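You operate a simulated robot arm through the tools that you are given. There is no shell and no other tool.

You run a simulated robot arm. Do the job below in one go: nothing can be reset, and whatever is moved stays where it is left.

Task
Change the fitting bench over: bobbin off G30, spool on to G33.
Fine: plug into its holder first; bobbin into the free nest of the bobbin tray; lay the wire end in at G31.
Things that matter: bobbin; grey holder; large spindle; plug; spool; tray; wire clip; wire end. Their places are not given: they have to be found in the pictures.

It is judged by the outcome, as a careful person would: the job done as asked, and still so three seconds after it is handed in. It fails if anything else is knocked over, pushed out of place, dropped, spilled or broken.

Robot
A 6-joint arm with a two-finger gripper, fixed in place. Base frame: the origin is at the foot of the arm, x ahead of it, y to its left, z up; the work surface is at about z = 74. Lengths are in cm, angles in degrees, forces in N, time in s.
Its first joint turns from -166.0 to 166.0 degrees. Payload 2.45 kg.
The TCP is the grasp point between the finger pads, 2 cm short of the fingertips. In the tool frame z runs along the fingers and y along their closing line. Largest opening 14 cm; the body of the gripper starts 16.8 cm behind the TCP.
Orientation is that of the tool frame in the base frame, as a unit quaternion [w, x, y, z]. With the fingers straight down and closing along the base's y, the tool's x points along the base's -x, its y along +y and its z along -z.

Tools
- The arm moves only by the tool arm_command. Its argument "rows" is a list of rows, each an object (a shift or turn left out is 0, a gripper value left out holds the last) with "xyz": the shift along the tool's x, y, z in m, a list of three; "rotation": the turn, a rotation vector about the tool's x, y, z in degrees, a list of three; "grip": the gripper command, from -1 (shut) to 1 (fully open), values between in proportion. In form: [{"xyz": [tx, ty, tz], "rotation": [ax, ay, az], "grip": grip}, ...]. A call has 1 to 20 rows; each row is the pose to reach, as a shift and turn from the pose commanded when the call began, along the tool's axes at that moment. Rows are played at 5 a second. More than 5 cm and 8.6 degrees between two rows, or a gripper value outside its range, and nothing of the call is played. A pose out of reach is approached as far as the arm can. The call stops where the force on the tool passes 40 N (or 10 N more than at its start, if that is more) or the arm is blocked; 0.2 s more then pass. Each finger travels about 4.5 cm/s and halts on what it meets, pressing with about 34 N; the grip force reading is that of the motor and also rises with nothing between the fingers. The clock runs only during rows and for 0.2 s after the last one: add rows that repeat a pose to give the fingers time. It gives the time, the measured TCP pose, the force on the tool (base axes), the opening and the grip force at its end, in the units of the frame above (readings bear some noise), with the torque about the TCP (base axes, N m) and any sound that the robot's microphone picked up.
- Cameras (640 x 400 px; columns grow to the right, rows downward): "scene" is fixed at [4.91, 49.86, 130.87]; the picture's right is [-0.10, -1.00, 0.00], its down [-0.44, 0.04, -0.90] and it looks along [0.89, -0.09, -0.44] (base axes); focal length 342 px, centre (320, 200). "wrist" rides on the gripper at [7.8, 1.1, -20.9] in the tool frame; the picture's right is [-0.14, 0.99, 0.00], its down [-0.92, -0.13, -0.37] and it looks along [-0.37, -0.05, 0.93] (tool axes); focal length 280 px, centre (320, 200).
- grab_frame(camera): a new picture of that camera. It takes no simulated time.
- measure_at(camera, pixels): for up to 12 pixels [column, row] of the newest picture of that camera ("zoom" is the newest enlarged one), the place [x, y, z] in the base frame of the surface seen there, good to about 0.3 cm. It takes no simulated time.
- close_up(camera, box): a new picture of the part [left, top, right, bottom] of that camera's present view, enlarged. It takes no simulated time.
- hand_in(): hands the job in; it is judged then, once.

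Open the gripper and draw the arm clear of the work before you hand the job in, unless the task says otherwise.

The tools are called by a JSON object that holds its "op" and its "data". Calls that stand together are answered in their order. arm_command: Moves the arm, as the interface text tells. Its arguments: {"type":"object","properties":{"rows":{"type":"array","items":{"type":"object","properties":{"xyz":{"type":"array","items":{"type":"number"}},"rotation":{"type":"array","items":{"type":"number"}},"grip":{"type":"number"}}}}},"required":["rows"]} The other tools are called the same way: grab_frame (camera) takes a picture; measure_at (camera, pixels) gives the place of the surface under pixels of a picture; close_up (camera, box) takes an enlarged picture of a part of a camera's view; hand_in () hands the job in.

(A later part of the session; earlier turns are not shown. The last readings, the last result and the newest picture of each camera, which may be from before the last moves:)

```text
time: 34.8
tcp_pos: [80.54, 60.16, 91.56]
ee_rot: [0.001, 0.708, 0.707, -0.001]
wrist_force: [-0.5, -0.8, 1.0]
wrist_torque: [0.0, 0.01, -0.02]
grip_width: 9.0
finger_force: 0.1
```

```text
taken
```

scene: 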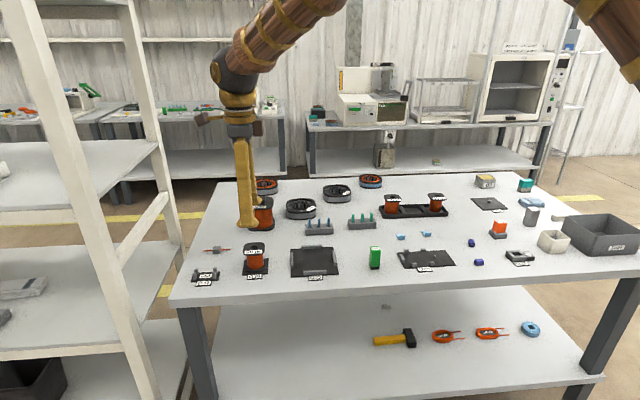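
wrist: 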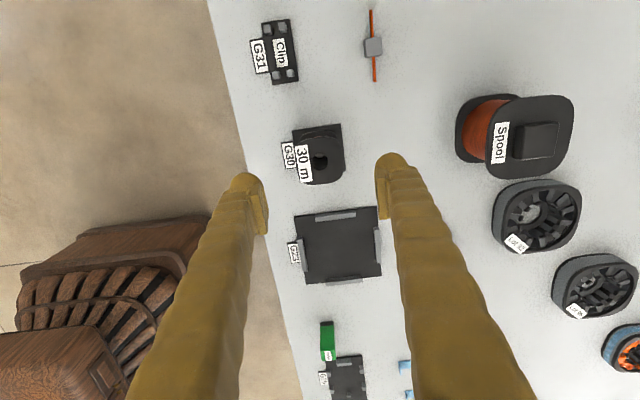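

Now the fingers straddle the bobbin along x, and the clip (278,53), wire end (373,45) and spool (520,140) are all in view. I'll zoom in on the bobbin for centring.

{"op": "close_up", "data": {"camera": "wrist", "box": [270, 110, 370, 200]}}

{"op": "close_up", "data": {"camera": "wrist", "box": [240, 0, 400, 100]}}

{"op": "close_up", "data": {"camera": "wrist", "box": [440, 70, 600, 190]}}

```text
4.44 times, centred on (320, 155) of wrist
```

zoom: 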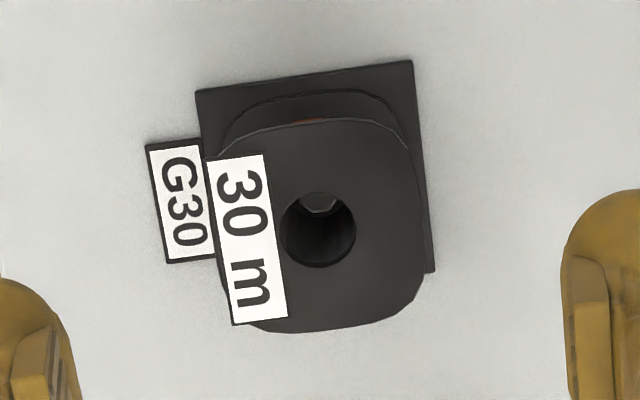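

```text
4.00 times, centred on (320, 50) of wrist
```

zoom: 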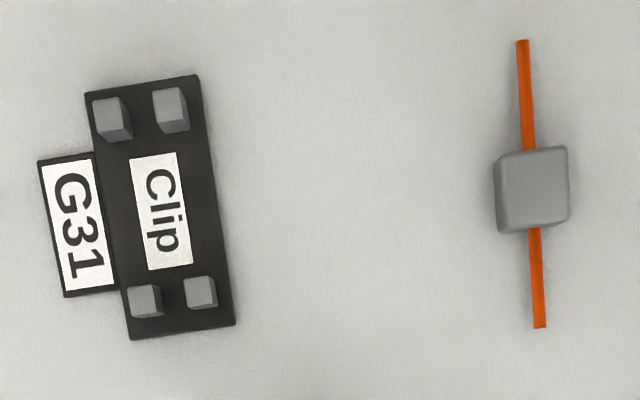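

```text
3.33 times, centred on (520, 130) of wrist
```

zoom: 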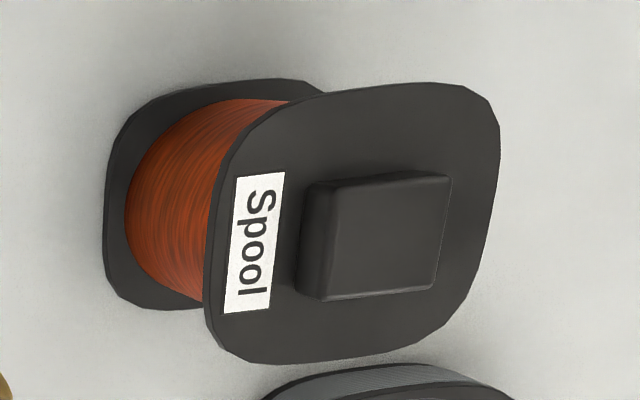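

The bobbin's bore (319.8,161.5) lies right under the TCP (expected (320,161)), and clip and wire both run along base y. I'll descend to TCP z ≈ 79.2 and close on the top flange.

{"op": "arm_command", "data": {"rows": [{"xyz": [0.0, 0.0, 0.03]}, {"xyz": [0.0, 0.0, 0.06]}, {"xyz": [0.0, 0.0, 0.09]}, {"xyz": [0.0, 0.0, 0.11]}, {"xyz": [0.0, 0.0, 0.1235]}, {"xyz": [0.0, 0.0, 0.1235]}]}}

{"op": "close_up", "data": {"camera": "scene", "box": [200, 215, 320, 290]}}

{"op": "grab_frame", "data": {"camera": "wrist"}}

```text
time: 36.2
tcp_pos: [80.85, 60.08, 79.08]
ee_rot: [0.0, 0.707, 0.707, 0.0]
wrist_force: [0.4, 0.5, -0.1]
wrist_torque: [-0.02, 0.0, 0.0]
grip_width: 9.01
finger_force: 0.0
```

```text
5.33 times, centred on (260, 252) of scene
```

zoom: 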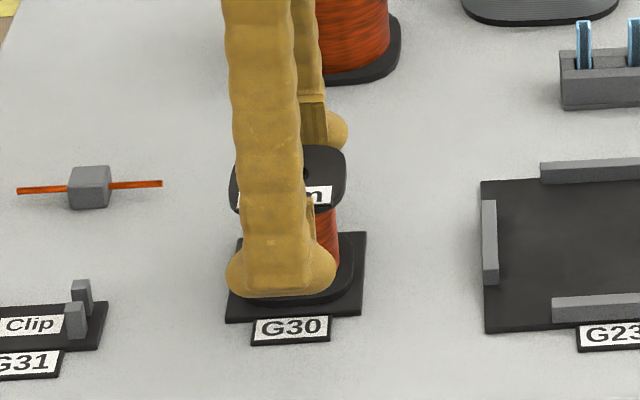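

```text
taken
```

wrist: 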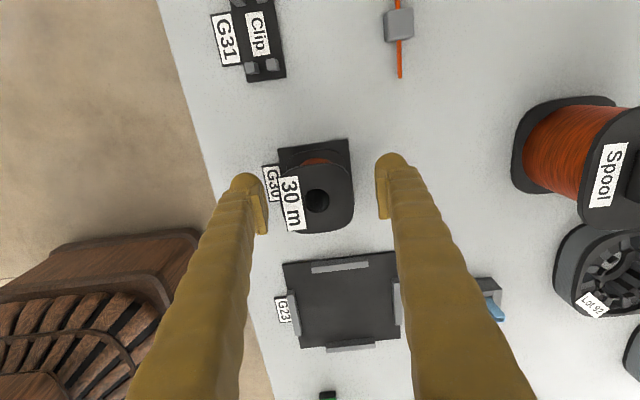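

The bore is at (317,200) against an expected (320,200), so the bobbin is about 0.2 cm nearer in x. I'll shift by -0.2 cm along x and close the fingers.

{"op": "arm_command", "data": {"rows": [{"xyz": [0.0, -0.002, 0.0]}, {"xyz": [0.0, -0.002, 0.0]}, {"xyz": [0.0, -0.002, 0.0], "grip": -1}, {"xyz": [0.0, -0.002, 0.0]}, {"xyz": [0.0, -0.002, 0.0]}, {"xyz": [0.0, -0.002, 0.0]}, {"xyz": [0.0, -0.002, 0.0]}, {"xyz": [0.0, -0.002, 0.0]}]}}

{"op": "close_up", "data": {"camera": "scene", "box": [200, 215, 320, 290]}}

{"op": "close_up", "data": {"camera": "wrist", "box": [240, 130, 400, 250]}}

```text
time: 38.0
tcp_pos: [80.43, 59.92, 79.18]
ee_rot: [0.0, 0.708, 0.706, 0.0]
wrist_force: [1.1, -0.4, 1.7]
wrist_torque: [-0.01, 0.04, -0.01]
grip_width: 5.46
finger_force: 34.0
```

```text
5.33 times, centred on (260, 252) of scene
```

zoom: 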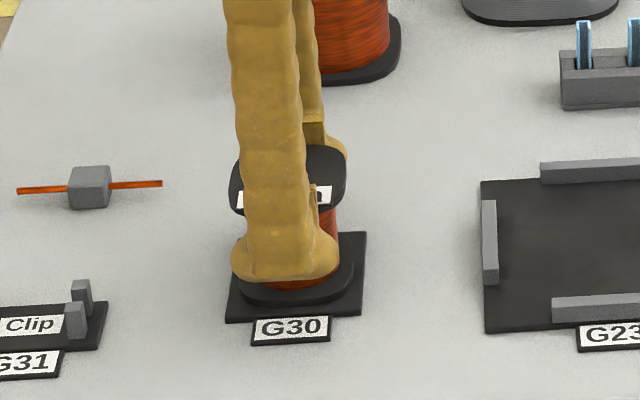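

```text
3.33 times, centred on (320, 190) of wrist
```

zoom: 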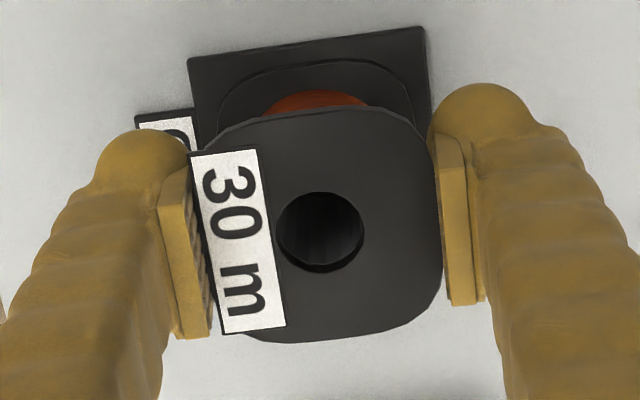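

The top flange is held (opening 5.46 cm, 34 N). I'll lift slowly straight up off the spindle.

{"op": "arm_command", "data": {"rows": [{"xyz": [0.0, 0.0, -0.005]}, {"xyz": [0.0, 0.0, -0.01]}, {"xyz": [0.0, 0.0, -0.015]}, {"xyz": [0.0, 0.0, -0.025]}, {"xyz": [0.0, 0.0, -0.04]}, {"xyz": [0.0, 0.0, -0.055]}, {"xyz": [0.0, 0.0, -0.075]}, {"xyz": [0.0, 0.0, -0.1]}, {"xyz": [0.0, 0.0, -0.1]}]}}

{"op": "close_up", "data": {"camera": "scene", "box": [180, 170, 340, 290]}}

{"op": "grab_frame", "data": {"camera": "wrist"}}

```text
time: 40.0
tcp_pos: [80.29, 59.98, 89.32]
ee_rot: [0.001, 0.708, 0.707, -0.001]
wrist_force: [-0.9, -0.4, -2.4]
wrist_torque: [0.01, 0.02, 0.0]
grip_width: 5.49
finger_force: 34.0
```

```text
3.33 times, centred on (260, 230) of scene
```

zoom: 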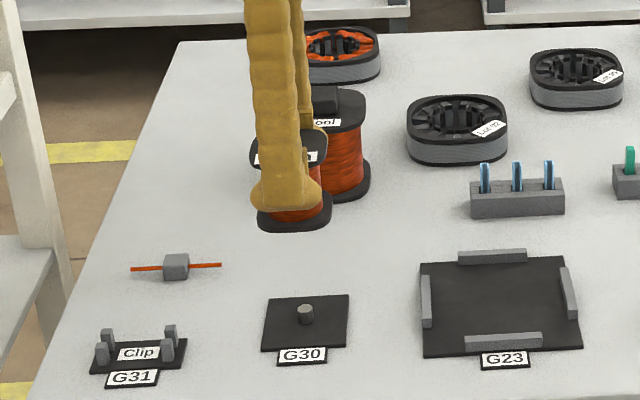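

```text
taken
```

wrist: 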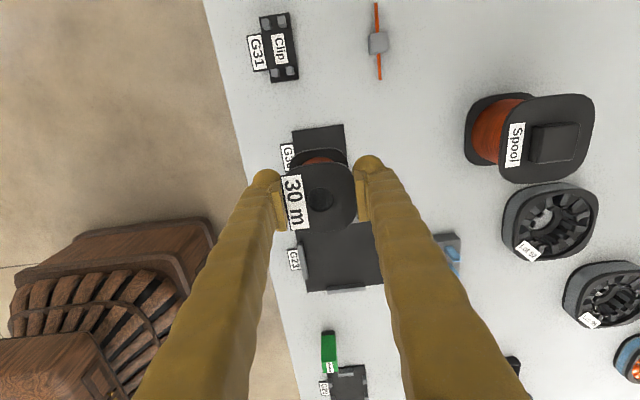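

The bobbin is off and hanging straight; G30's spindle is bare. I'll raise another 5 cm and carry it to above the tray's middle nest at about (106.3, 8.0).

{"op": "arm_command", "data": {"rows": [{"xyz": [0.0, 0.0, -0.03]}, {"xyz": [0.0, 0.0, -0.05]}, {"xyz": [-0.035, 0.0175, -0.05]}, {"xyz": [-0.07, 0.035, -0.05]}, {"xyz": [-0.105, 0.0525, -0.05]}, {"xyz": [-0.14, 0.07, -0.05]}, {"xyz": [-0.175, 0.0875, -0.05]}, {"xyz": [-0.21, 0.105, -0.05]}, {"xyz": [-0.245, 0.1225, -0.05]}, {"xyz": [-0.28, 0.14, -0.05]}, {"xyz": [-0.315, 0.1575, -0.05]}, {"xyz": [-0.35, 0.175, -0.05]}, {"xyz": [-0.385, 0.1925, -0.05]}, {"xyz": [-0.42, 0.21, -0.05]}, {"xyz": [-0.455, 0.2275, -0.05]}, {"xyz": [-0.49, 0.245, -0.05]}, {"xyz": [-0.52, 0.26, -0.05]}, {"xyz": [-0.52, 0.26, -0.05]}, {"xyz": [-0.52, 0.26, -0.05]}]}}

{"op": "grab_frame", "data": {"camera": "wrist"}}

{"op": "close_up", "data": {"camera": "wrist", "box": [240, 80, 400, 240]}}

{"op": "close_up", "data": {"camera": "scene", "box": [350, 130, 480, 230]}}

```text
time: 44.0
tcp_pos: [106.27, 8.05, 94.36]
ee_rot: [0.0, 0.707, 0.707, 0.0]
wrist_force: [0.0, 0.1, -0.9]
wrist_torque: [0.01, 0.0, -0.02]
grip_width: 5.48
finger_force: 34.0
```

```text
taken
```

wrist: 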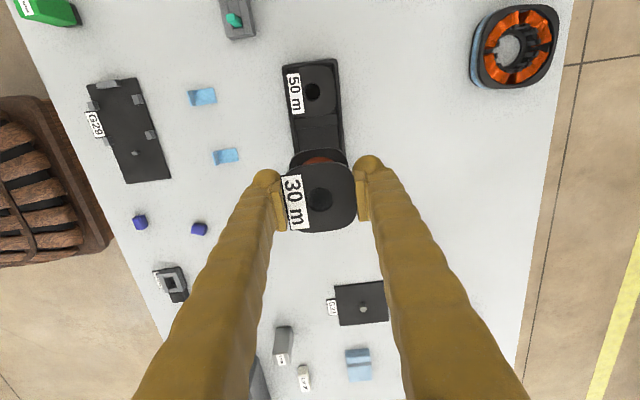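

```text
2.50 times, centred on (320, 160) of wrist
```

zoom: 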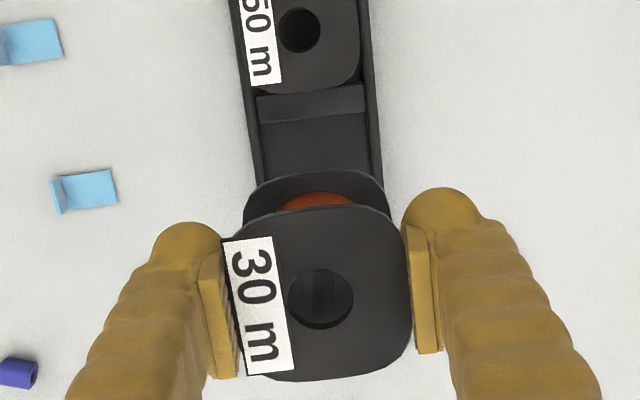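

```text
4.00 times, centred on (415, 180) of scene
```

zoom: 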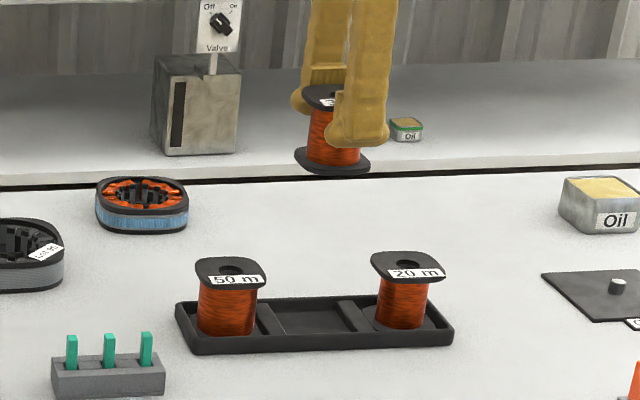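

The nest's near divider is at about (106.36, 11.63) and the held bobbin's bore (320,199) shows it centred under the TCP; the nest centre should be about +0.1 in x and -0.2 in y from here. I'll shift and go down to z ≈ 86 for a closer look.

{"op": "arm_command", "data": {"rows": [{"xyz": [-0.001, 0.001, 0.02]}, {"xyz": [-0.001, 0.001, 0.04]}, {"xyz": [-0.001, 0.001, 0.06]}, {"xyz": [-0.001, 0.001, 0.08]}, {"xyz": [-0.001, 0.001, 0.08]}]}}

{"op": "grab_frame", "data": {"camera": "wrist"}}

{"op": "close_up", "data": {"camera": "wrist", "box": [240, 60, 400, 240]}}

{"op": "close_up", "data": {"camera": "scene", "box": [360, 150, 470, 230]}}

```text
time: 45.2
tcp_pos: [106.49, 7.74, 86.39]
ee_rot: [0.0, 0.707, 0.707, 0.0]
wrist_force: [-0.7, 1.0, -1.6]
wrist_torque: [0.02, 0.05, 0.0]
grip_width: 5.49
finger_force: 33.9
```

```text
taken
```

wrist: 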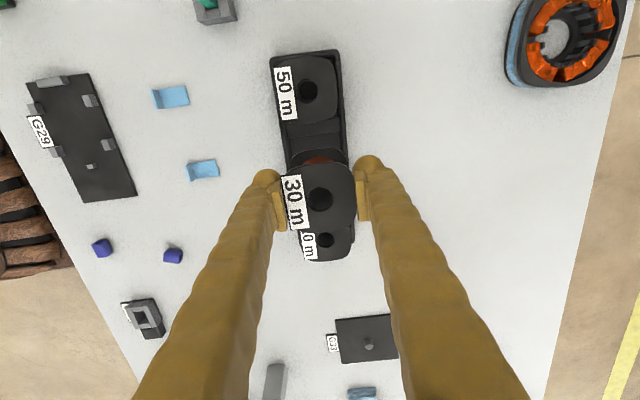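

```text
2.22 times, centred on (320, 150) of wrist
```

zoom: 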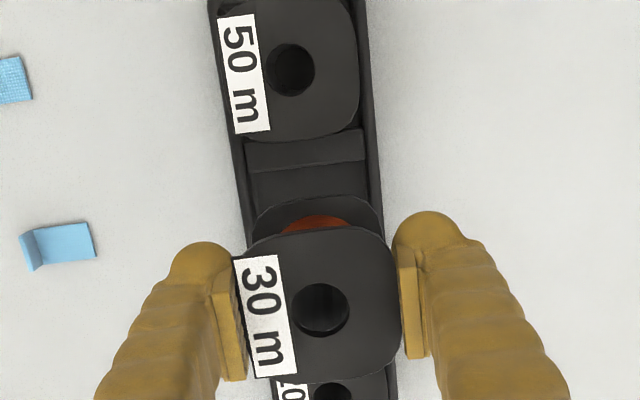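

```text
5.00 times, centred on (415, 190) of scene
```

zoom: 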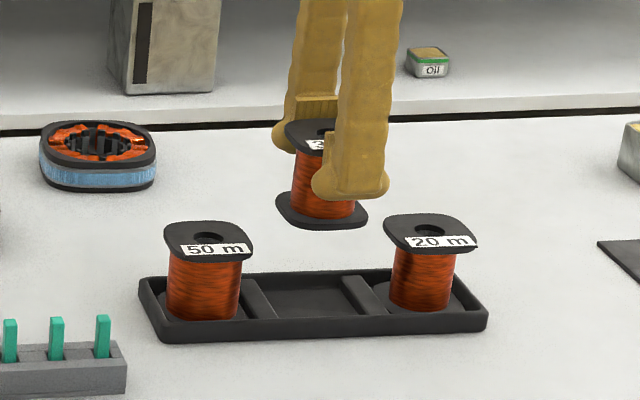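

I can see both neighbouring bores (50 m at (307,91), 20 m at (325,240)). I'll zoom on the 20 m one and the divider to pin down the nest centre.

{"op": "close_up", "data": {"camera": "wrist", "box": [280, 190, 370, 270]}}

{"op": "close_up", "data": {"camera": "wrist", "box": [265, 40, 365, 170]}}

{"op": "measure_at", "data": {"camera": "wrist", "pixels": [[318, 132], [284, 130], [345, 120], [300, 127], [340, 122], [322, 140], [293, 150], [349, 150], [320, 217], [318, 180], [325, 256], [307, 107]]}}

```text
5.00 times, centred on (325, 230) of wrist
```

zoom: 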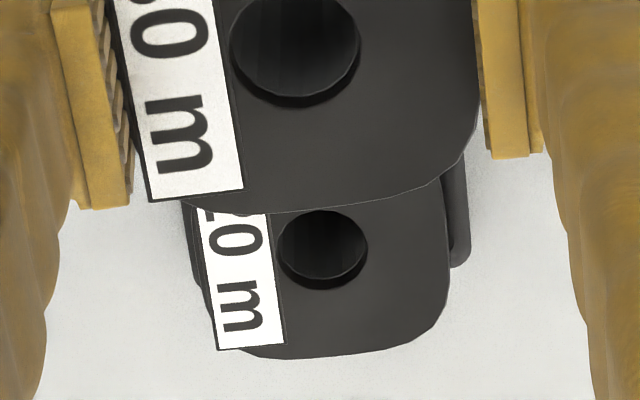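

```text
3.08 times, centred on (315, 105) of wrist
```

zoom: 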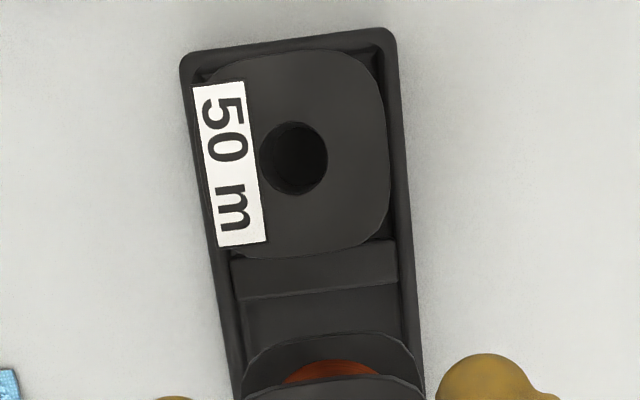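

```text
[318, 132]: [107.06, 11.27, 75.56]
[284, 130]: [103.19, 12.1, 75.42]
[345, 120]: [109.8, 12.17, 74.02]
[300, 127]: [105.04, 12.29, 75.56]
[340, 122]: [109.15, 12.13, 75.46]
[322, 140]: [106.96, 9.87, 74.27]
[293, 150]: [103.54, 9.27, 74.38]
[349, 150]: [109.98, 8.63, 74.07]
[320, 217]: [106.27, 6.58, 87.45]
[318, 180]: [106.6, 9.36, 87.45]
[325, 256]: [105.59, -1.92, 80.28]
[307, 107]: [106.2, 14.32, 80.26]
```

Both bores average to a nest centre about 0.15–0.2 cm nearer in x than the TCP and within 0.05 in y; the nest leaves ~0.27 cm spare in x. I'll shift -0.15 cm in x, lower until the bobbin's foot is ~1 cm above the tray walls, and look again.

{"op": "arm_command", "data": {"rows": [{"xyz": [0.0, -0.0015, 0.015]}, {"xyz": [0.0, -0.0015, 0.03]}, {"xyz": [0.0, -0.0015, 0.042]}, {"xyz": [0.0, -0.0015, 0.05]}, {"xyz": [0.0, -0.0015, 0.05]}]}}

{"op": "close_up", "data": {"camera": "wrist", "box": [250, 80, 390, 260]}}

{"op": "close_up", "data": {"camera": "scene", "box": [370, 170, 460, 230]}}

```text
time: 46.4
tcp_pos: [106.33, 7.75, 81.15]
ee_rot: [0.001, 0.708, 0.707, 0.0]
wrist_force: [-0.1, -0.2, -1.9]
wrist_torque: [-0.01, 0.0, 0.01]
grip_width: 5.51
finger_force: 33.9
```

```text
2.22 times, centred on (320, 170) of wrist
```

zoom: 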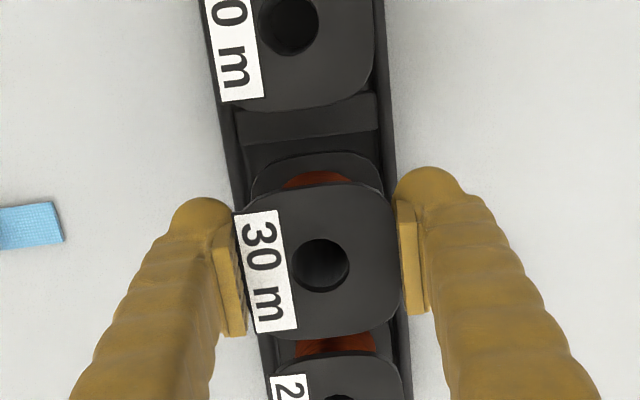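

```text
6.67 times, centred on (415, 200) of scene
```

zoom: 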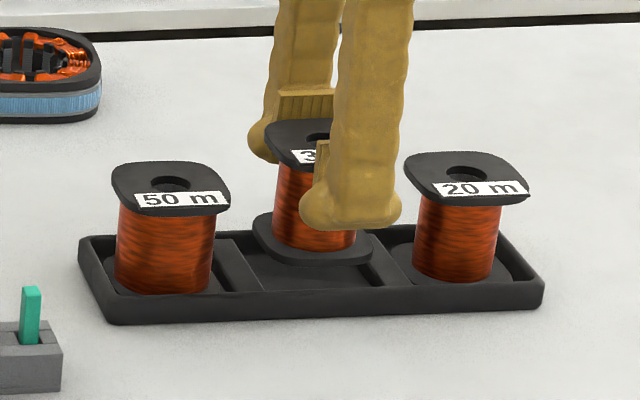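

The bobbin hovers over the middle nest. I'll zoom further into the wrist view to compare its lower flange with the tray walls and divider.

{"op": "close_up", "data": {"camera": "wrist", "box": [280, 110, 360, 180]}}

{"op": "close_up", "data": {"camera": "scene", "box": [395, 195, 445, 225]}}

{"op": "close_up", "data": {"camera": "wrist", "box": [290, 190, 370, 290]}}

```text
5.71 times, centred on (320, 145) of wrist
```

zoom: 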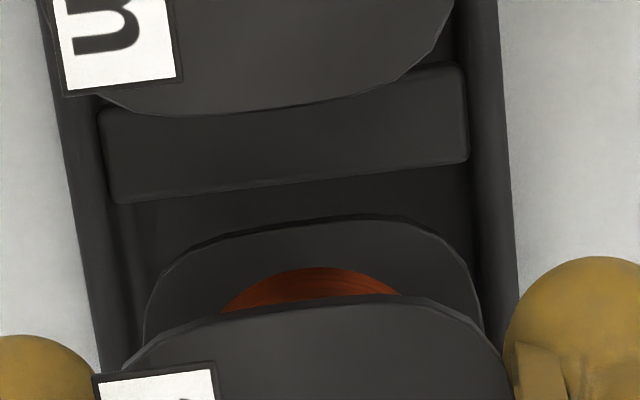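

```text
12.80 times, centred on (420, 210) of scene
```

zoom: 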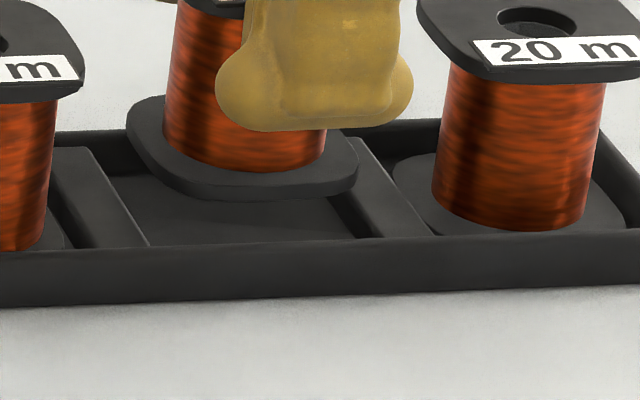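

```text
4.00 times, centred on (330, 240) of wrist
```

zoom: 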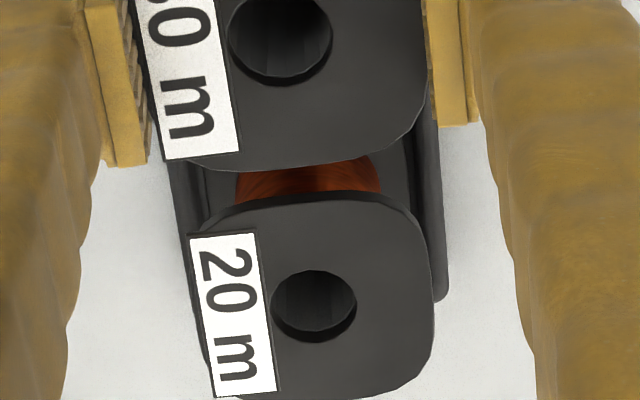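

The lower flange centre (≈106.4, 7.75) agrees with the nest centre (≈106.35, 7.75), leaving about 0.3–0.4 cm each side. I'll lower it 1.6 cm and check the force.

{"op": "arm_command", "data": {"rows": [{"xyz": [0.0, -0.0003, 0.004]}, {"xyz": [0.0, -0.0003, 0.008]}, {"xyz": [0.0, -0.0003, 0.012]}, {"xyz": [0.0, -0.0003, 0.016]}, {"xyz": [0.0, -0.0003, 0.016]}]}}

{"op": "close_up", "data": {"camera": "scene", "box": [385, 185, 445, 225]}}

{"op": "close_up", "data": {"camera": "wrist", "box": [280, 110, 360, 180]}}

```text
time: 47.6
tcp_pos: [106.42, 7.83, 79.7]
ee_rot: [-0.001, 0.707, 0.707, 0.0]
wrist_force: [0.2, -0.1, -1.9]
wrist_torque: [-0.01, -0.01, 0.0]
grip_width: 5.47
finger_force: 34.5
```

```text
10.00 times, centred on (415, 205) of scene
```

zoom: 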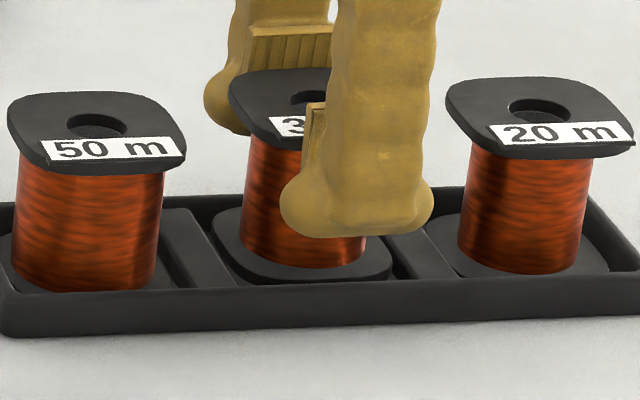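

```text
5.71 times, centred on (320, 145) of wrist
```

zoom: 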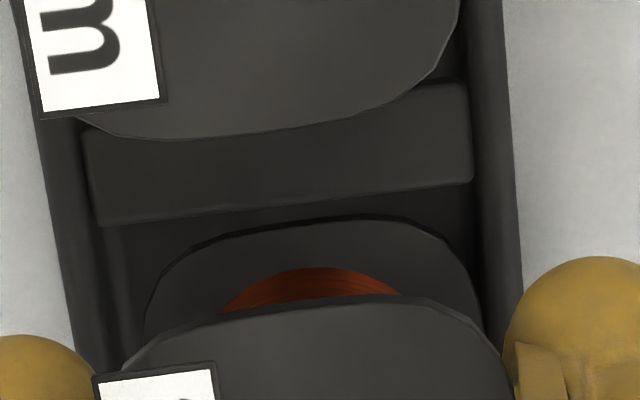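

The lower flange spans x ≈ 103.74–109.21 while the nest walls span 103.39–109.30, so it sits about 0.13 cm too far out. I'll shift -0.13 cm in x and lower further in small steps until it touches.

{"op": "arm_command", "data": {"rows": [{"xyz": [0.0, -0.0007, 0.0]}, {"xyz": [0.0, -0.0013, 0.0]}, {"xyz": [0.0, -0.0013, 0.002]}, {"xyz": [0.0, -0.0013, 0.0035]}, {"xyz": [0.0, -0.0013, 0.0035]}]}}

{"op": "close_up", "data": {"camera": "wrist", "box": [280, 110, 360, 180]}}

{"op": "close_up", "data": {"camera": "scene", "box": [385, 185, 445, 225]}}

```text
time: 48.8
tcp_pos: [106.04, 7.92, 79.41]
ee_rot: [0.0, 0.707, 0.708, 0.0]
wrist_force: [-0.4, 0.7, -1.2]
wrist_torque: [-0.04, -0.01, -0.01]
grip_width: 5.47
finger_force: 33.9
```

```text
5.71 times, centred on (320, 145) of wrist
```

zoom: 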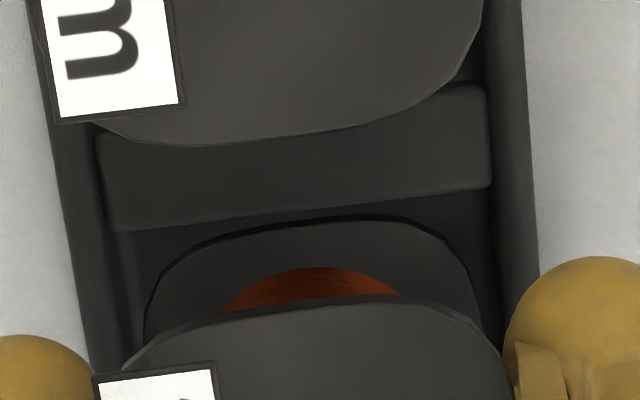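

```text
10.00 times, centred on (415, 205) of scene
```

zoom: 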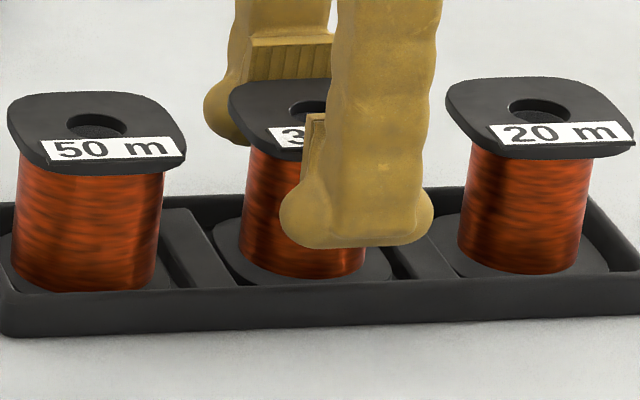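

Now the gaps left and right are about equal. I'll lower the last ~0.25 cm in fine steps.

{"op": "arm_command", "data": {"rows": [{"xyz": [0.0, 0.0, 0.001]}, {"xyz": [0.0, 0.0, 0.0015]}, {"xyz": [0.0, 0.0, 0.002]}, {"xyz": [0.0, 0.0, 0.002]}]}}

```text
time: 49.8
tcp_pos: [106.15, 7.84, 79.13]
ee_rot: [-0.001, 0.707, 0.707, 0.0]
wrist_force: [-0.5, -0.3, -2.0]
wrist_torque: [0.02, 0.01, 0.01]
grip_width: 5.51
finger_force: 33.5
```

No contact yet (z force still -2 N, the bobbin's weight). I'll lower a little further.

{"op": "arm_command", "data": {"rows": [{"xyz": [0.0, 0.0, 0.0005]}, {"xyz": [0.0, 0.0, 0.001]}, {"xyz": [0.0, 0.0, 0.0015]}, {"xyz": [0.0, 0.0, 0.0015]}]}}

{"op": "close_up", "data": {"camera": "scene", "box": [385, 185, 445, 225]}}

```text
time: 50.8
tcp_pos: [106.12, 7.8, 79.15]
ee_rot: [0.001, 0.707, 0.707, 0.0]
wrist_force: [6.8, 2.0, 18.1]
wrist_torque: [0.0, 0.13, -0.03]
grip_width: 5.44
finger_force: 34.2
```

```text
10.00 times, centred on (415, 205) of scene
```

zoom: 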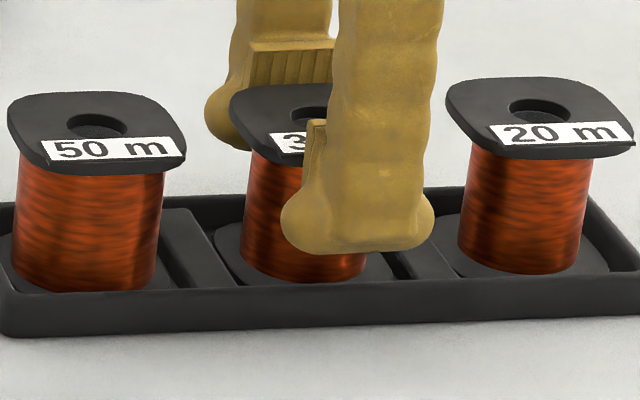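

The bobbin is on the tray floor (18 N). I'll relieve by 0.12 cm, open to 8 cm and rise straight up.

{"op": "arm_command", "data": {"rows": [{"xyz": [0.0, 0.0, -0.0012]}, {"xyz": [0.0, 0.0, -0.0012], "grip": 0.14}, {"xyz": [0.0, 0.0, -0.0012]}, {"xyz": [0.0, 0.0, -0.0012]}, {"xyz": [0.0, 0.0, -0.0012]}, {"xyz": [0.0, 0.0, -0.0012]}, {"xyz": [0.0, 0.0, -0.02]}, {"xyz": [0.0, 0.0, -0.05]}, {"xyz": [0.0, 0.0, -0.09]}, {"xyz": [0.0, 0.0, -0.13]}, {"xyz": [0.0, 0.0, -0.17]}, {"xyz": [0.0, 0.0, -0.2]}, {"xyz": [0.0, 0.0, -0.2]}]}}

{"op": "close_up", "data": {"camera": "scene", "box": [370, 180, 460, 230]}}

{"op": "grab_frame", "data": {"camera": "wrist"}}

```text
time: 53.6
tcp_pos: [106.27, 7.7, 98.71]
ee_rot: [0.0, 0.707, 0.707, 0.0]
wrist_force: [0.0, -0.4, -0.3]
wrist_torque: [0.05, -0.02, -0.01]
grip_width: 7.99
finger_force: 0.0
```

```text
7.11 times, centred on (415, 205) of scene
```

zoom: 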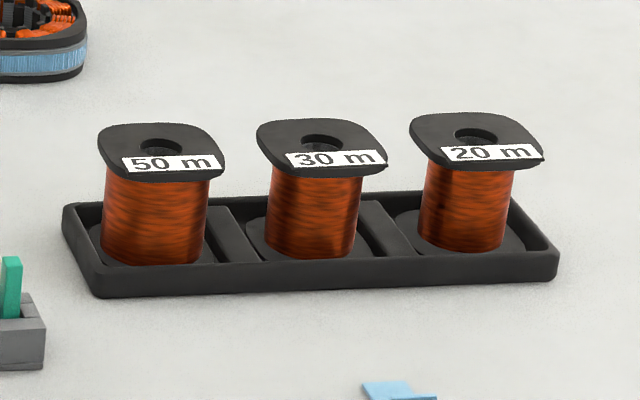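

```text
taken
```

wrist: 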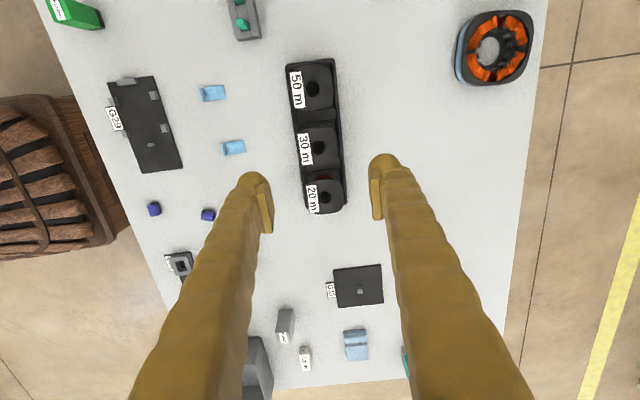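

The 30 m bobbin stands properly in the middle nest. Next is the spool: I'll move over it at about (102, 60) at z ≈ 98 and look down.

{"op": "arm_command", "data": {"rows": [{"xyz": [0.044, -0.003, 0.0]}, {"xyz": [0.088, -0.007, 0.0]}, {"xyz": [0.132, -0.01, 0.0]}, {"xyz": [0.176, -0.014, 0.0]}, {"xyz": [0.22, -0.018, 0.0]}, {"xyz": [0.264, -0.021, 0.0]}, {"xyz": [0.308, -0.025, 0.0]}, {"xyz": [0.352, -0.028, 0.0]}, {"xyz": [0.396, -0.032, 0.0]}, {"xyz": [0.44, -0.036, 0.0]}, {"xyz": [0.484, -0.04, 0.0]}, {"xyz": [0.523, -0.043, 0.0]}, {"xyz": [0.523, -0.043, 0.0]}, {"xyz": [0.523, -0.043, 0.0]}]}}

{"op": "grab_frame", "data": {"camera": "wrist"}}

{"op": "close_up", "data": {"camera": "wrist", "box": [250, 80, 400, 230]}}

{"op": "grab_frame", "data": {"camera": "scene"}}

```text
time: 56.6
tcp_pos: [101.84, 60.3, 99.11]
ee_rot: [0.001, 0.707, 0.707, -0.001]
wrist_force: [-1.0, -0.1, -0.2]
wrist_torque: [0.0, -0.01, 0.03]
grip_width: 7.99
finger_force: 0.0
```

```text
taken
```

wrist: 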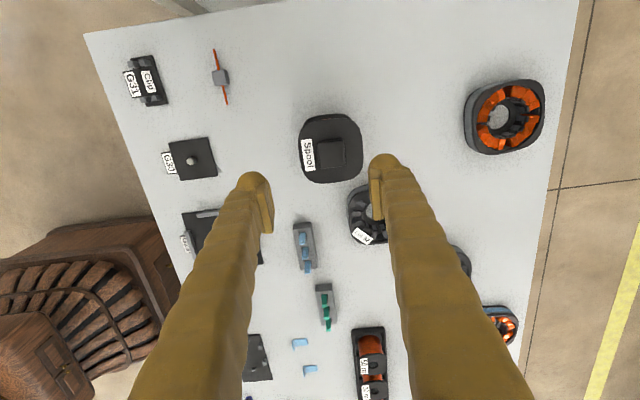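

```text
2.67 times, centred on (325, 155) of wrist
```

zoom: 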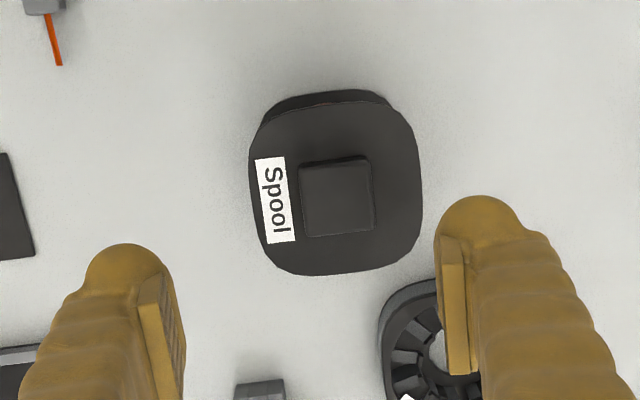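

```text
taken
```

scene: 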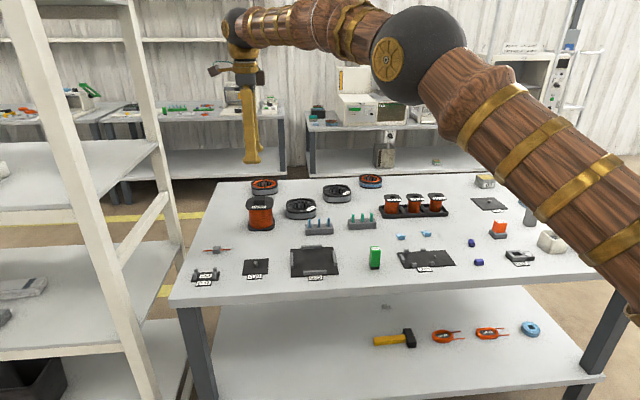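

The knob's top centre is at about (331,154), giving roughly (103.4, 59.85) and ~3.5 cm square. I'll measure the knob and flange heights.

{"op": "measure_at", "data": {"camera": "wrist", "pixels": [[331, 154], [325, 150], [338, 160], [320, 125], [350, 140], [340, 175], [310, 175], [300, 150], [362, 150], [331, 120], [331, 181], [305, 130]]}}

{"op": "close_up", "data": {"camera": "scene", "box": [225, 170, 305, 240]}}

```text
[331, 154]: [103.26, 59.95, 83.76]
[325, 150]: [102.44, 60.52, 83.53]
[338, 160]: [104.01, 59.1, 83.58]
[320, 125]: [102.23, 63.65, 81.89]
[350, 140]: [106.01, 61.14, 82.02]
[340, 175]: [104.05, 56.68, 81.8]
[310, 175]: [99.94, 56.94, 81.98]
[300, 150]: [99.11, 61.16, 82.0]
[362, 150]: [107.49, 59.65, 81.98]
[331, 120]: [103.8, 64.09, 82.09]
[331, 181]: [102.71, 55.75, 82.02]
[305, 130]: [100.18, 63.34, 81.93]
```

```text
5.71 times, centred on (265, 205) of scene
```

zoom: 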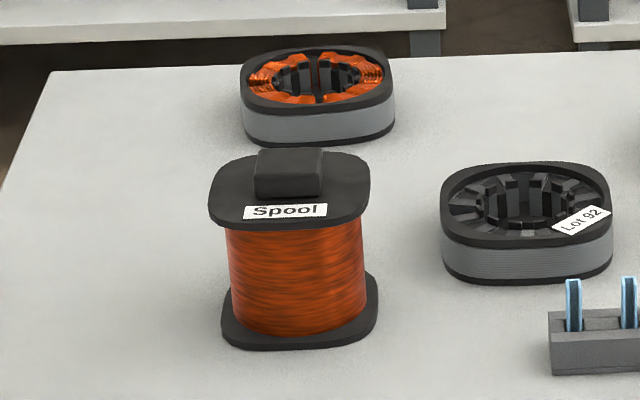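

Flange top is z = 82.0 and the knob runs 82.0–83.6. I'll centre over it and come down to TCP z ≈ 88.5 for a closer look.

{"op": "arm_command", "data": {"rows": [{"xyz": [-0.004, 0.015, 0.02], "grip": 0.0}, {"xyz": [-0.004, 0.015, 0.05]}, {"xyz": [-0.004, 0.015, 0.08]}, {"xyz": [-0.004, 0.015, 0.105]}, {"xyz": [-0.004, 0.015, 0.105]}]}}

{"op": "grab_frame", "data": {"camera": "wrist"}}

{"op": "close_up", "data": {"camera": "wrist", "box": [250, 110, 390, 250]}}

```text
time: 57.8
tcp_pos: [103.51, 59.78, 88.53]
ee_rot: [0.0, 0.707, 0.707, -0.001]
wrist_force: [-0.6, 0.0, 0.9]
wrist_torque: [0.0, 0.01, -0.01]
grip_width: 7.02
finger_force: 0.0
```

```text
taken
```

wrist: 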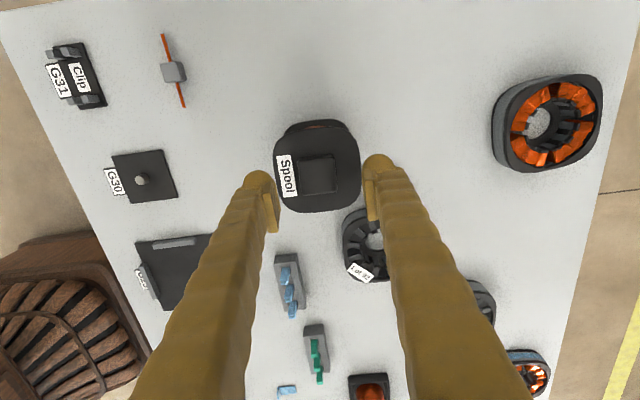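

```text
2.86 times, centred on (320, 180) of wrist
```

zoom: 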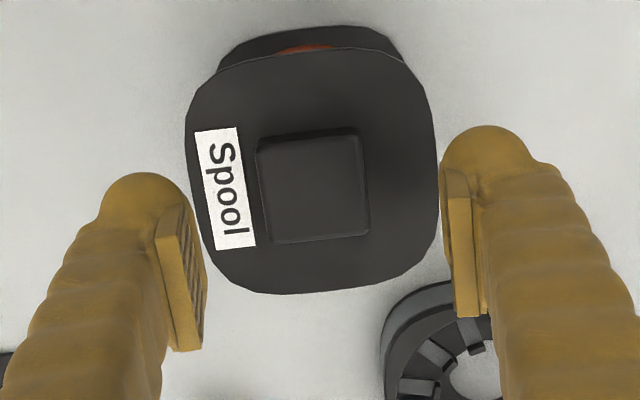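

The knob centre (317.5,176.5) is ~0.24 cm short of the TCP in x. I'll shift -0.24 cm in x, descend 4.1 cm so that the fingertips sit just above the flange, and check.

{"op": "arm_command", "data": {"rows": [{"xyz": [0.0, -0.0024, 0.01]}, {"xyz": [0.0, -0.0024, 0.02]}, {"xyz": [0.0, -0.0024, 0.03]}, {"xyz": [0.0, -0.0024, 0.037]}, {"xyz": [0.0, -0.0024, 0.041]}, {"xyz": [0.0, -0.0024, 0.041]}]}}

{"op": "close_up", "data": {"camera": "wrist", "box": [250, 130, 390, 270]}}

{"op": "close_up", "data": {"camera": "scene", "box": [225, 170, 305, 240]}}

```text
time: 59.2
tcp_pos: [103.11, 59.65, 84.43]
ee_rot: [0.0, 0.707, 0.707, -0.001]
wrist_force: [0.7, 0.6, 0.3]
wrist_torque: [0.01, -0.01, 0.0]
grip_width: 7.0
finger_force: 0.1
```

```text
2.86 times, centred on (320, 200) of wrist
```

zoom: 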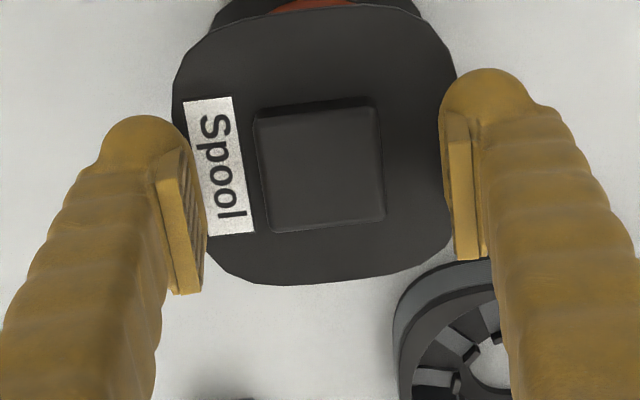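

```text
5.71 times, centred on (265, 205) of scene
```

zoom: 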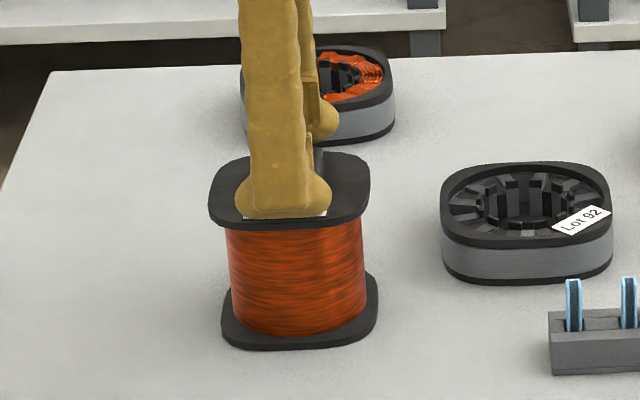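

Centred in x; the knob's row (188 against an expected 191) puts it ~0.25 cm toward +y. I'll shift that and close on the knob.

{"op": "arm_command", "data": {"rows": [{"xyz": [0.0025, 0.0, 0.0]}, {"xyz": [0.0025, 0.0, 0.0]}, {"xyz": [0.0025, 0.0, 0.0], "grip": -1}, {"xyz": [0.0025, 0.0, 0.0]}, {"xyz": [0.0025, 0.0, 0.0]}, {"xyz": [0.0025, 0.0, 0.0]}, {"xyz": [0.0025, 0.0, 0.0]}, {"xyz": [0.0025, 0.0, 0.0]}]}}

{"op": "close_up", "data": {"camera": "wrist", "box": [250, 130, 390, 270]}}

{"op": "close_up", "data": {"camera": "scene", "box": [225, 170, 305, 240]}}

```text
time: 61.0
tcp_pos: [103.09, 59.82, 84.51]
ee_rot: [0.0, 0.707, 0.707, 0.0]
wrist_force: [3.1, 0.5, 0.8]
wrist_torque: [0.02, -0.09, -0.01]
grip_width: 3.49
finger_force: 34.0
```

```text
2.86 times, centred on (320, 200) of wrist
```

zoom: 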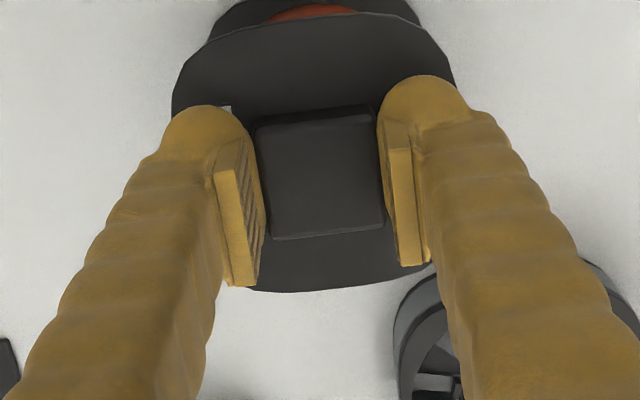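

```text
5.71 times, centred on (265, 205) of scene
```

zoom: 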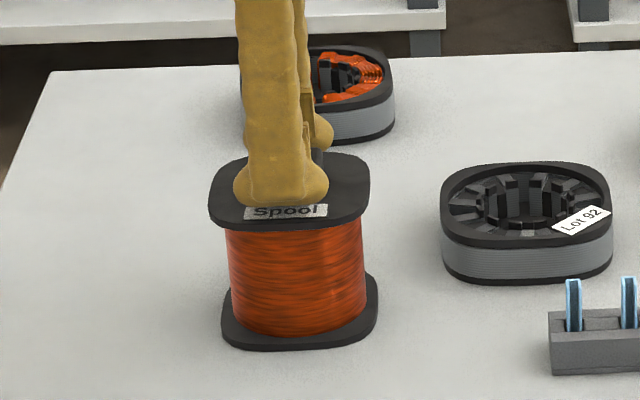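

The knob is gripped (opening 3.49, 34 N). I'll lift slowly by 3 cm and check the hang.

{"op": "arm_command", "data": {"rows": [{"xyz": [0.0, 0.0, -0.003]}, {"xyz": [0.0, 0.0, -0.006]}, {"xyz": [0.0, 0.0, -0.01]}, {"xyz": [0.0, 0.0, -0.015]}, {"xyz": [0.0, 0.0, -0.02]}, {"xyz": [0.0, 0.0, -0.025]}, {"xyz": [0.0, 0.0, -0.03]}, {"xyz": [0.0, 0.0, -0.03]}]}}

{"op": "close_up", "data": {"camera": "wrist", "box": [250, 130, 390, 270]}}

{"op": "close_up", "data": {"camera": "scene", "box": [225, 160, 305, 240]}}

```text
time: 62.8
tcp_pos: [103.28, 60.12, 87.39]
ee_rot: [0.0, 0.707, 0.707, 0.0]
wrist_force: [0.1, 0.0, -8.9]
wrist_torque: [-0.03, 0.02, -0.01]
grip_width: 3.48
finger_force: 34.0
```

```text
2.86 times, centred on (320, 200) of wrist
```

zoom: 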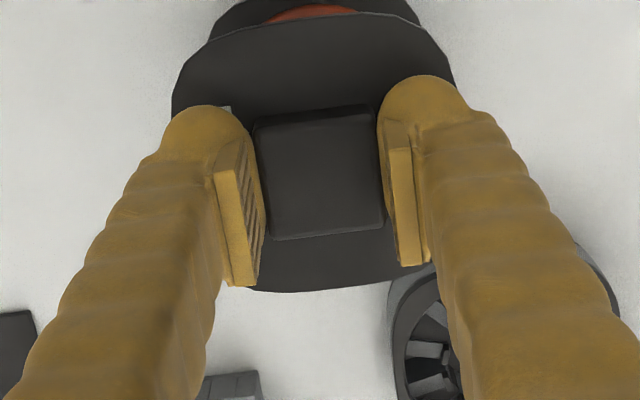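

```text
5.00 times, centred on (265, 200) of scene
```

zoom: 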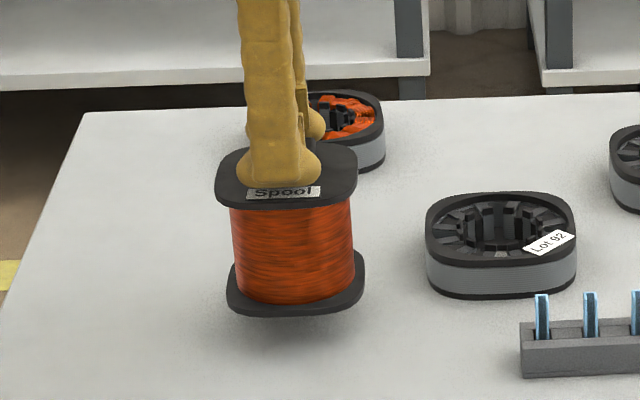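

The spool hangs straight (8.9 N). I'll lift it 9 cm more and carry it towards G33 at moderate speed.

{"op": "arm_command", "data": {"rows": [{"xyz": [0.0, 0.0, -0.02]}, {"xyz": [0.0, 0.0, -0.045]}, {"xyz": [0.0, 0.0, -0.07]}, {"xyz": [0.0, 0.0, -0.09]}, {"xyz": [-0.02, 0.0017, -0.09]}, {"xyz": [-0.055, 0.0046, -0.09]}, {"xyz": [-0.09, 0.0075, -0.09]}, {"xyz": [-0.125, 0.0104, -0.09]}, {"xyz": [-0.16, 0.0133, -0.09]}, {"xyz": [-0.195, 0.0162, -0.09]}, {"xyz": [-0.23, 0.0191, -0.09]}, {"xyz": [-0.265, 0.022, -0.09]}, {"xyz": [-0.3, 0.0249, -0.09]}, {"xyz": [-0.335, 0.0278, -0.09]}, {"xyz": [-0.37, 0.0307, -0.09]}, {"xyz": [-0.405, 0.0336, -0.09]}, {"xyz": [-0.44, 0.0365, -0.09]}, {"xyz": [-0.475, 0.0394, -0.09]}, {"xyz": [-0.5, 0.0415, -0.09]}, {"xyz": [-0.5, 0.0415, -0.09]}]}}

{"op": "grab_frame", "data": {"camera": "scene"}}

```text
time: 67.0
tcp_pos: [107.6, 9.67, 96.38]
ee_rot: [-0.001, 0.707, 0.707, 0.0]
wrist_force: [-0.1, 0.7, -9.2]
wrist_torque: [0.0, -0.01, 0.01]
grip_width: 3.48
finger_force: 33.4
```

```text
taken
```

scene: 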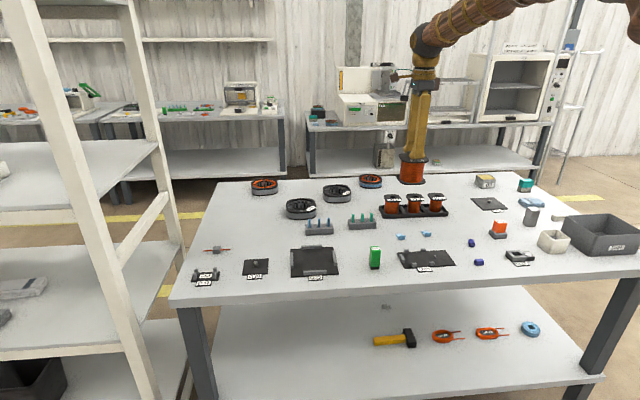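

The spool is above the tray zone with good clearance. I'll carry it on to above G33's spindle at about (110, -21.7).

{"op": "arm_command", "data": {"rows": [{"xyz": [-0.02, 0.0016, 0.0]}, {"xyz": [-0.055, 0.0043, 0.0]}, {"xyz": [-0.09, 0.007, 0.0]}, {"xyz": [-0.125, 0.0097, 0.0]}, {"xyz": [-0.16, 0.0124, 0.0]}, {"xyz": [-0.195, 0.0151, 0.0]}, {"xyz": [-0.23, 0.0178, 0.0]}, {"xyz": [-0.265, 0.0205, 0.0]}, {"xyz": [-0.295, 0.023, 0.0]}, {"xyz": [-0.314, 0.024, 0.0]}, {"xyz": [-0.314, 0.024, 0.0]}, {"xyz": [-0.314, 0.024, 0.0]}]}}

{"op": "grab_frame", "data": {"camera": "wrist"}}

{"op": "close_up", "data": {"camera": "scene", "box": [420, 130, 560, 230]}}

```text
time: 69.6
tcp_pos: [109.64, -21.45, 96.26]
ee_rot: [0.0, 0.707, 0.707, 0.0]
wrist_force: [0.0, 0.9, -9.1]
wrist_torque: [-0.02, -0.02, -0.01]
grip_width: 3.52
finger_force: 33.9
```

```text
taken
```

wrist: 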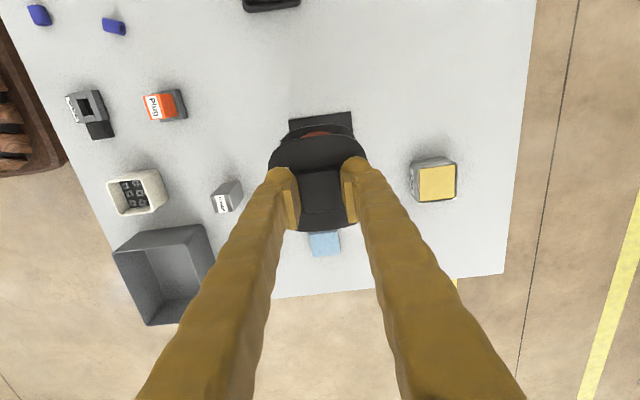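

```text
4.00 times, centred on (490, 180) of scene
```

zoom: 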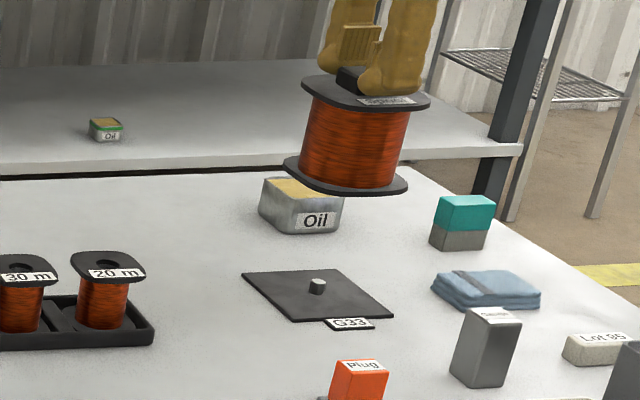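

The spool is above G33; the plate's +y edge shows at (320,120) past the spool. I'll zoom in on plate, flange and knob to compute the offset.

{"op": "close_up", "data": {"camera": "wrist", "box": [250, 90, 390, 240]}}

{"op": "close_up", "data": {"camera": "wrist", "box": [280, 100, 360, 150]}}

{"op": "measure_at", "data": {"camera": "wrist", "pixels": [[291, 122], [351, 114], [320, 118], [293, 134], [353, 127], [320, 185], [308, 190], [335, 200], [322, 160]]}}

```text
2.67 times, centred on (320, 165) of wrist
```

zoom: 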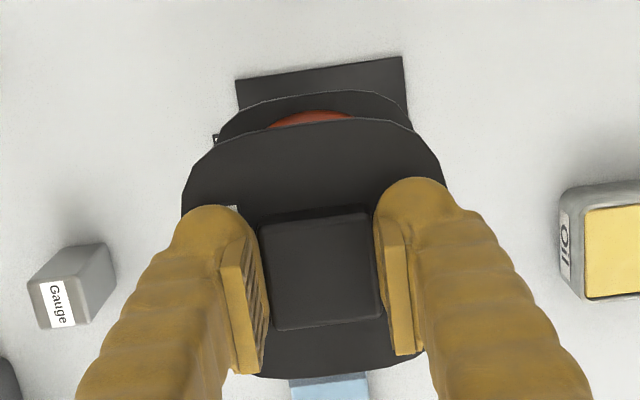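

```text
8.00 times, centred on (320, 125) of wrist
```

zoom: 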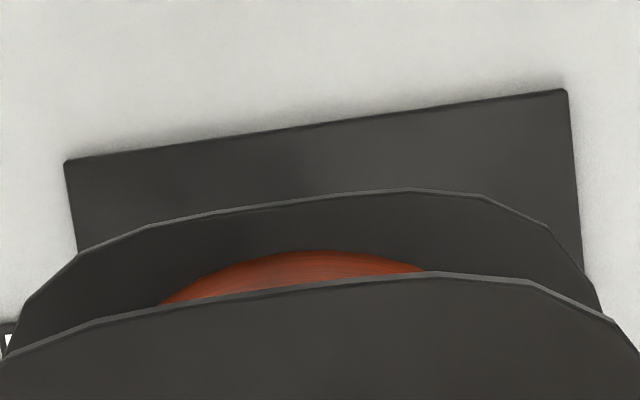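

```text
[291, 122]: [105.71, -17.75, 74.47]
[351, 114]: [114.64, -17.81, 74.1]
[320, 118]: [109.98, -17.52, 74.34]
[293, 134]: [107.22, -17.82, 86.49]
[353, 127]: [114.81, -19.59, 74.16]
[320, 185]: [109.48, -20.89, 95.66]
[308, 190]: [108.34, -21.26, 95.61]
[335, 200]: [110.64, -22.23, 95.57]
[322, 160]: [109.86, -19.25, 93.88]
```

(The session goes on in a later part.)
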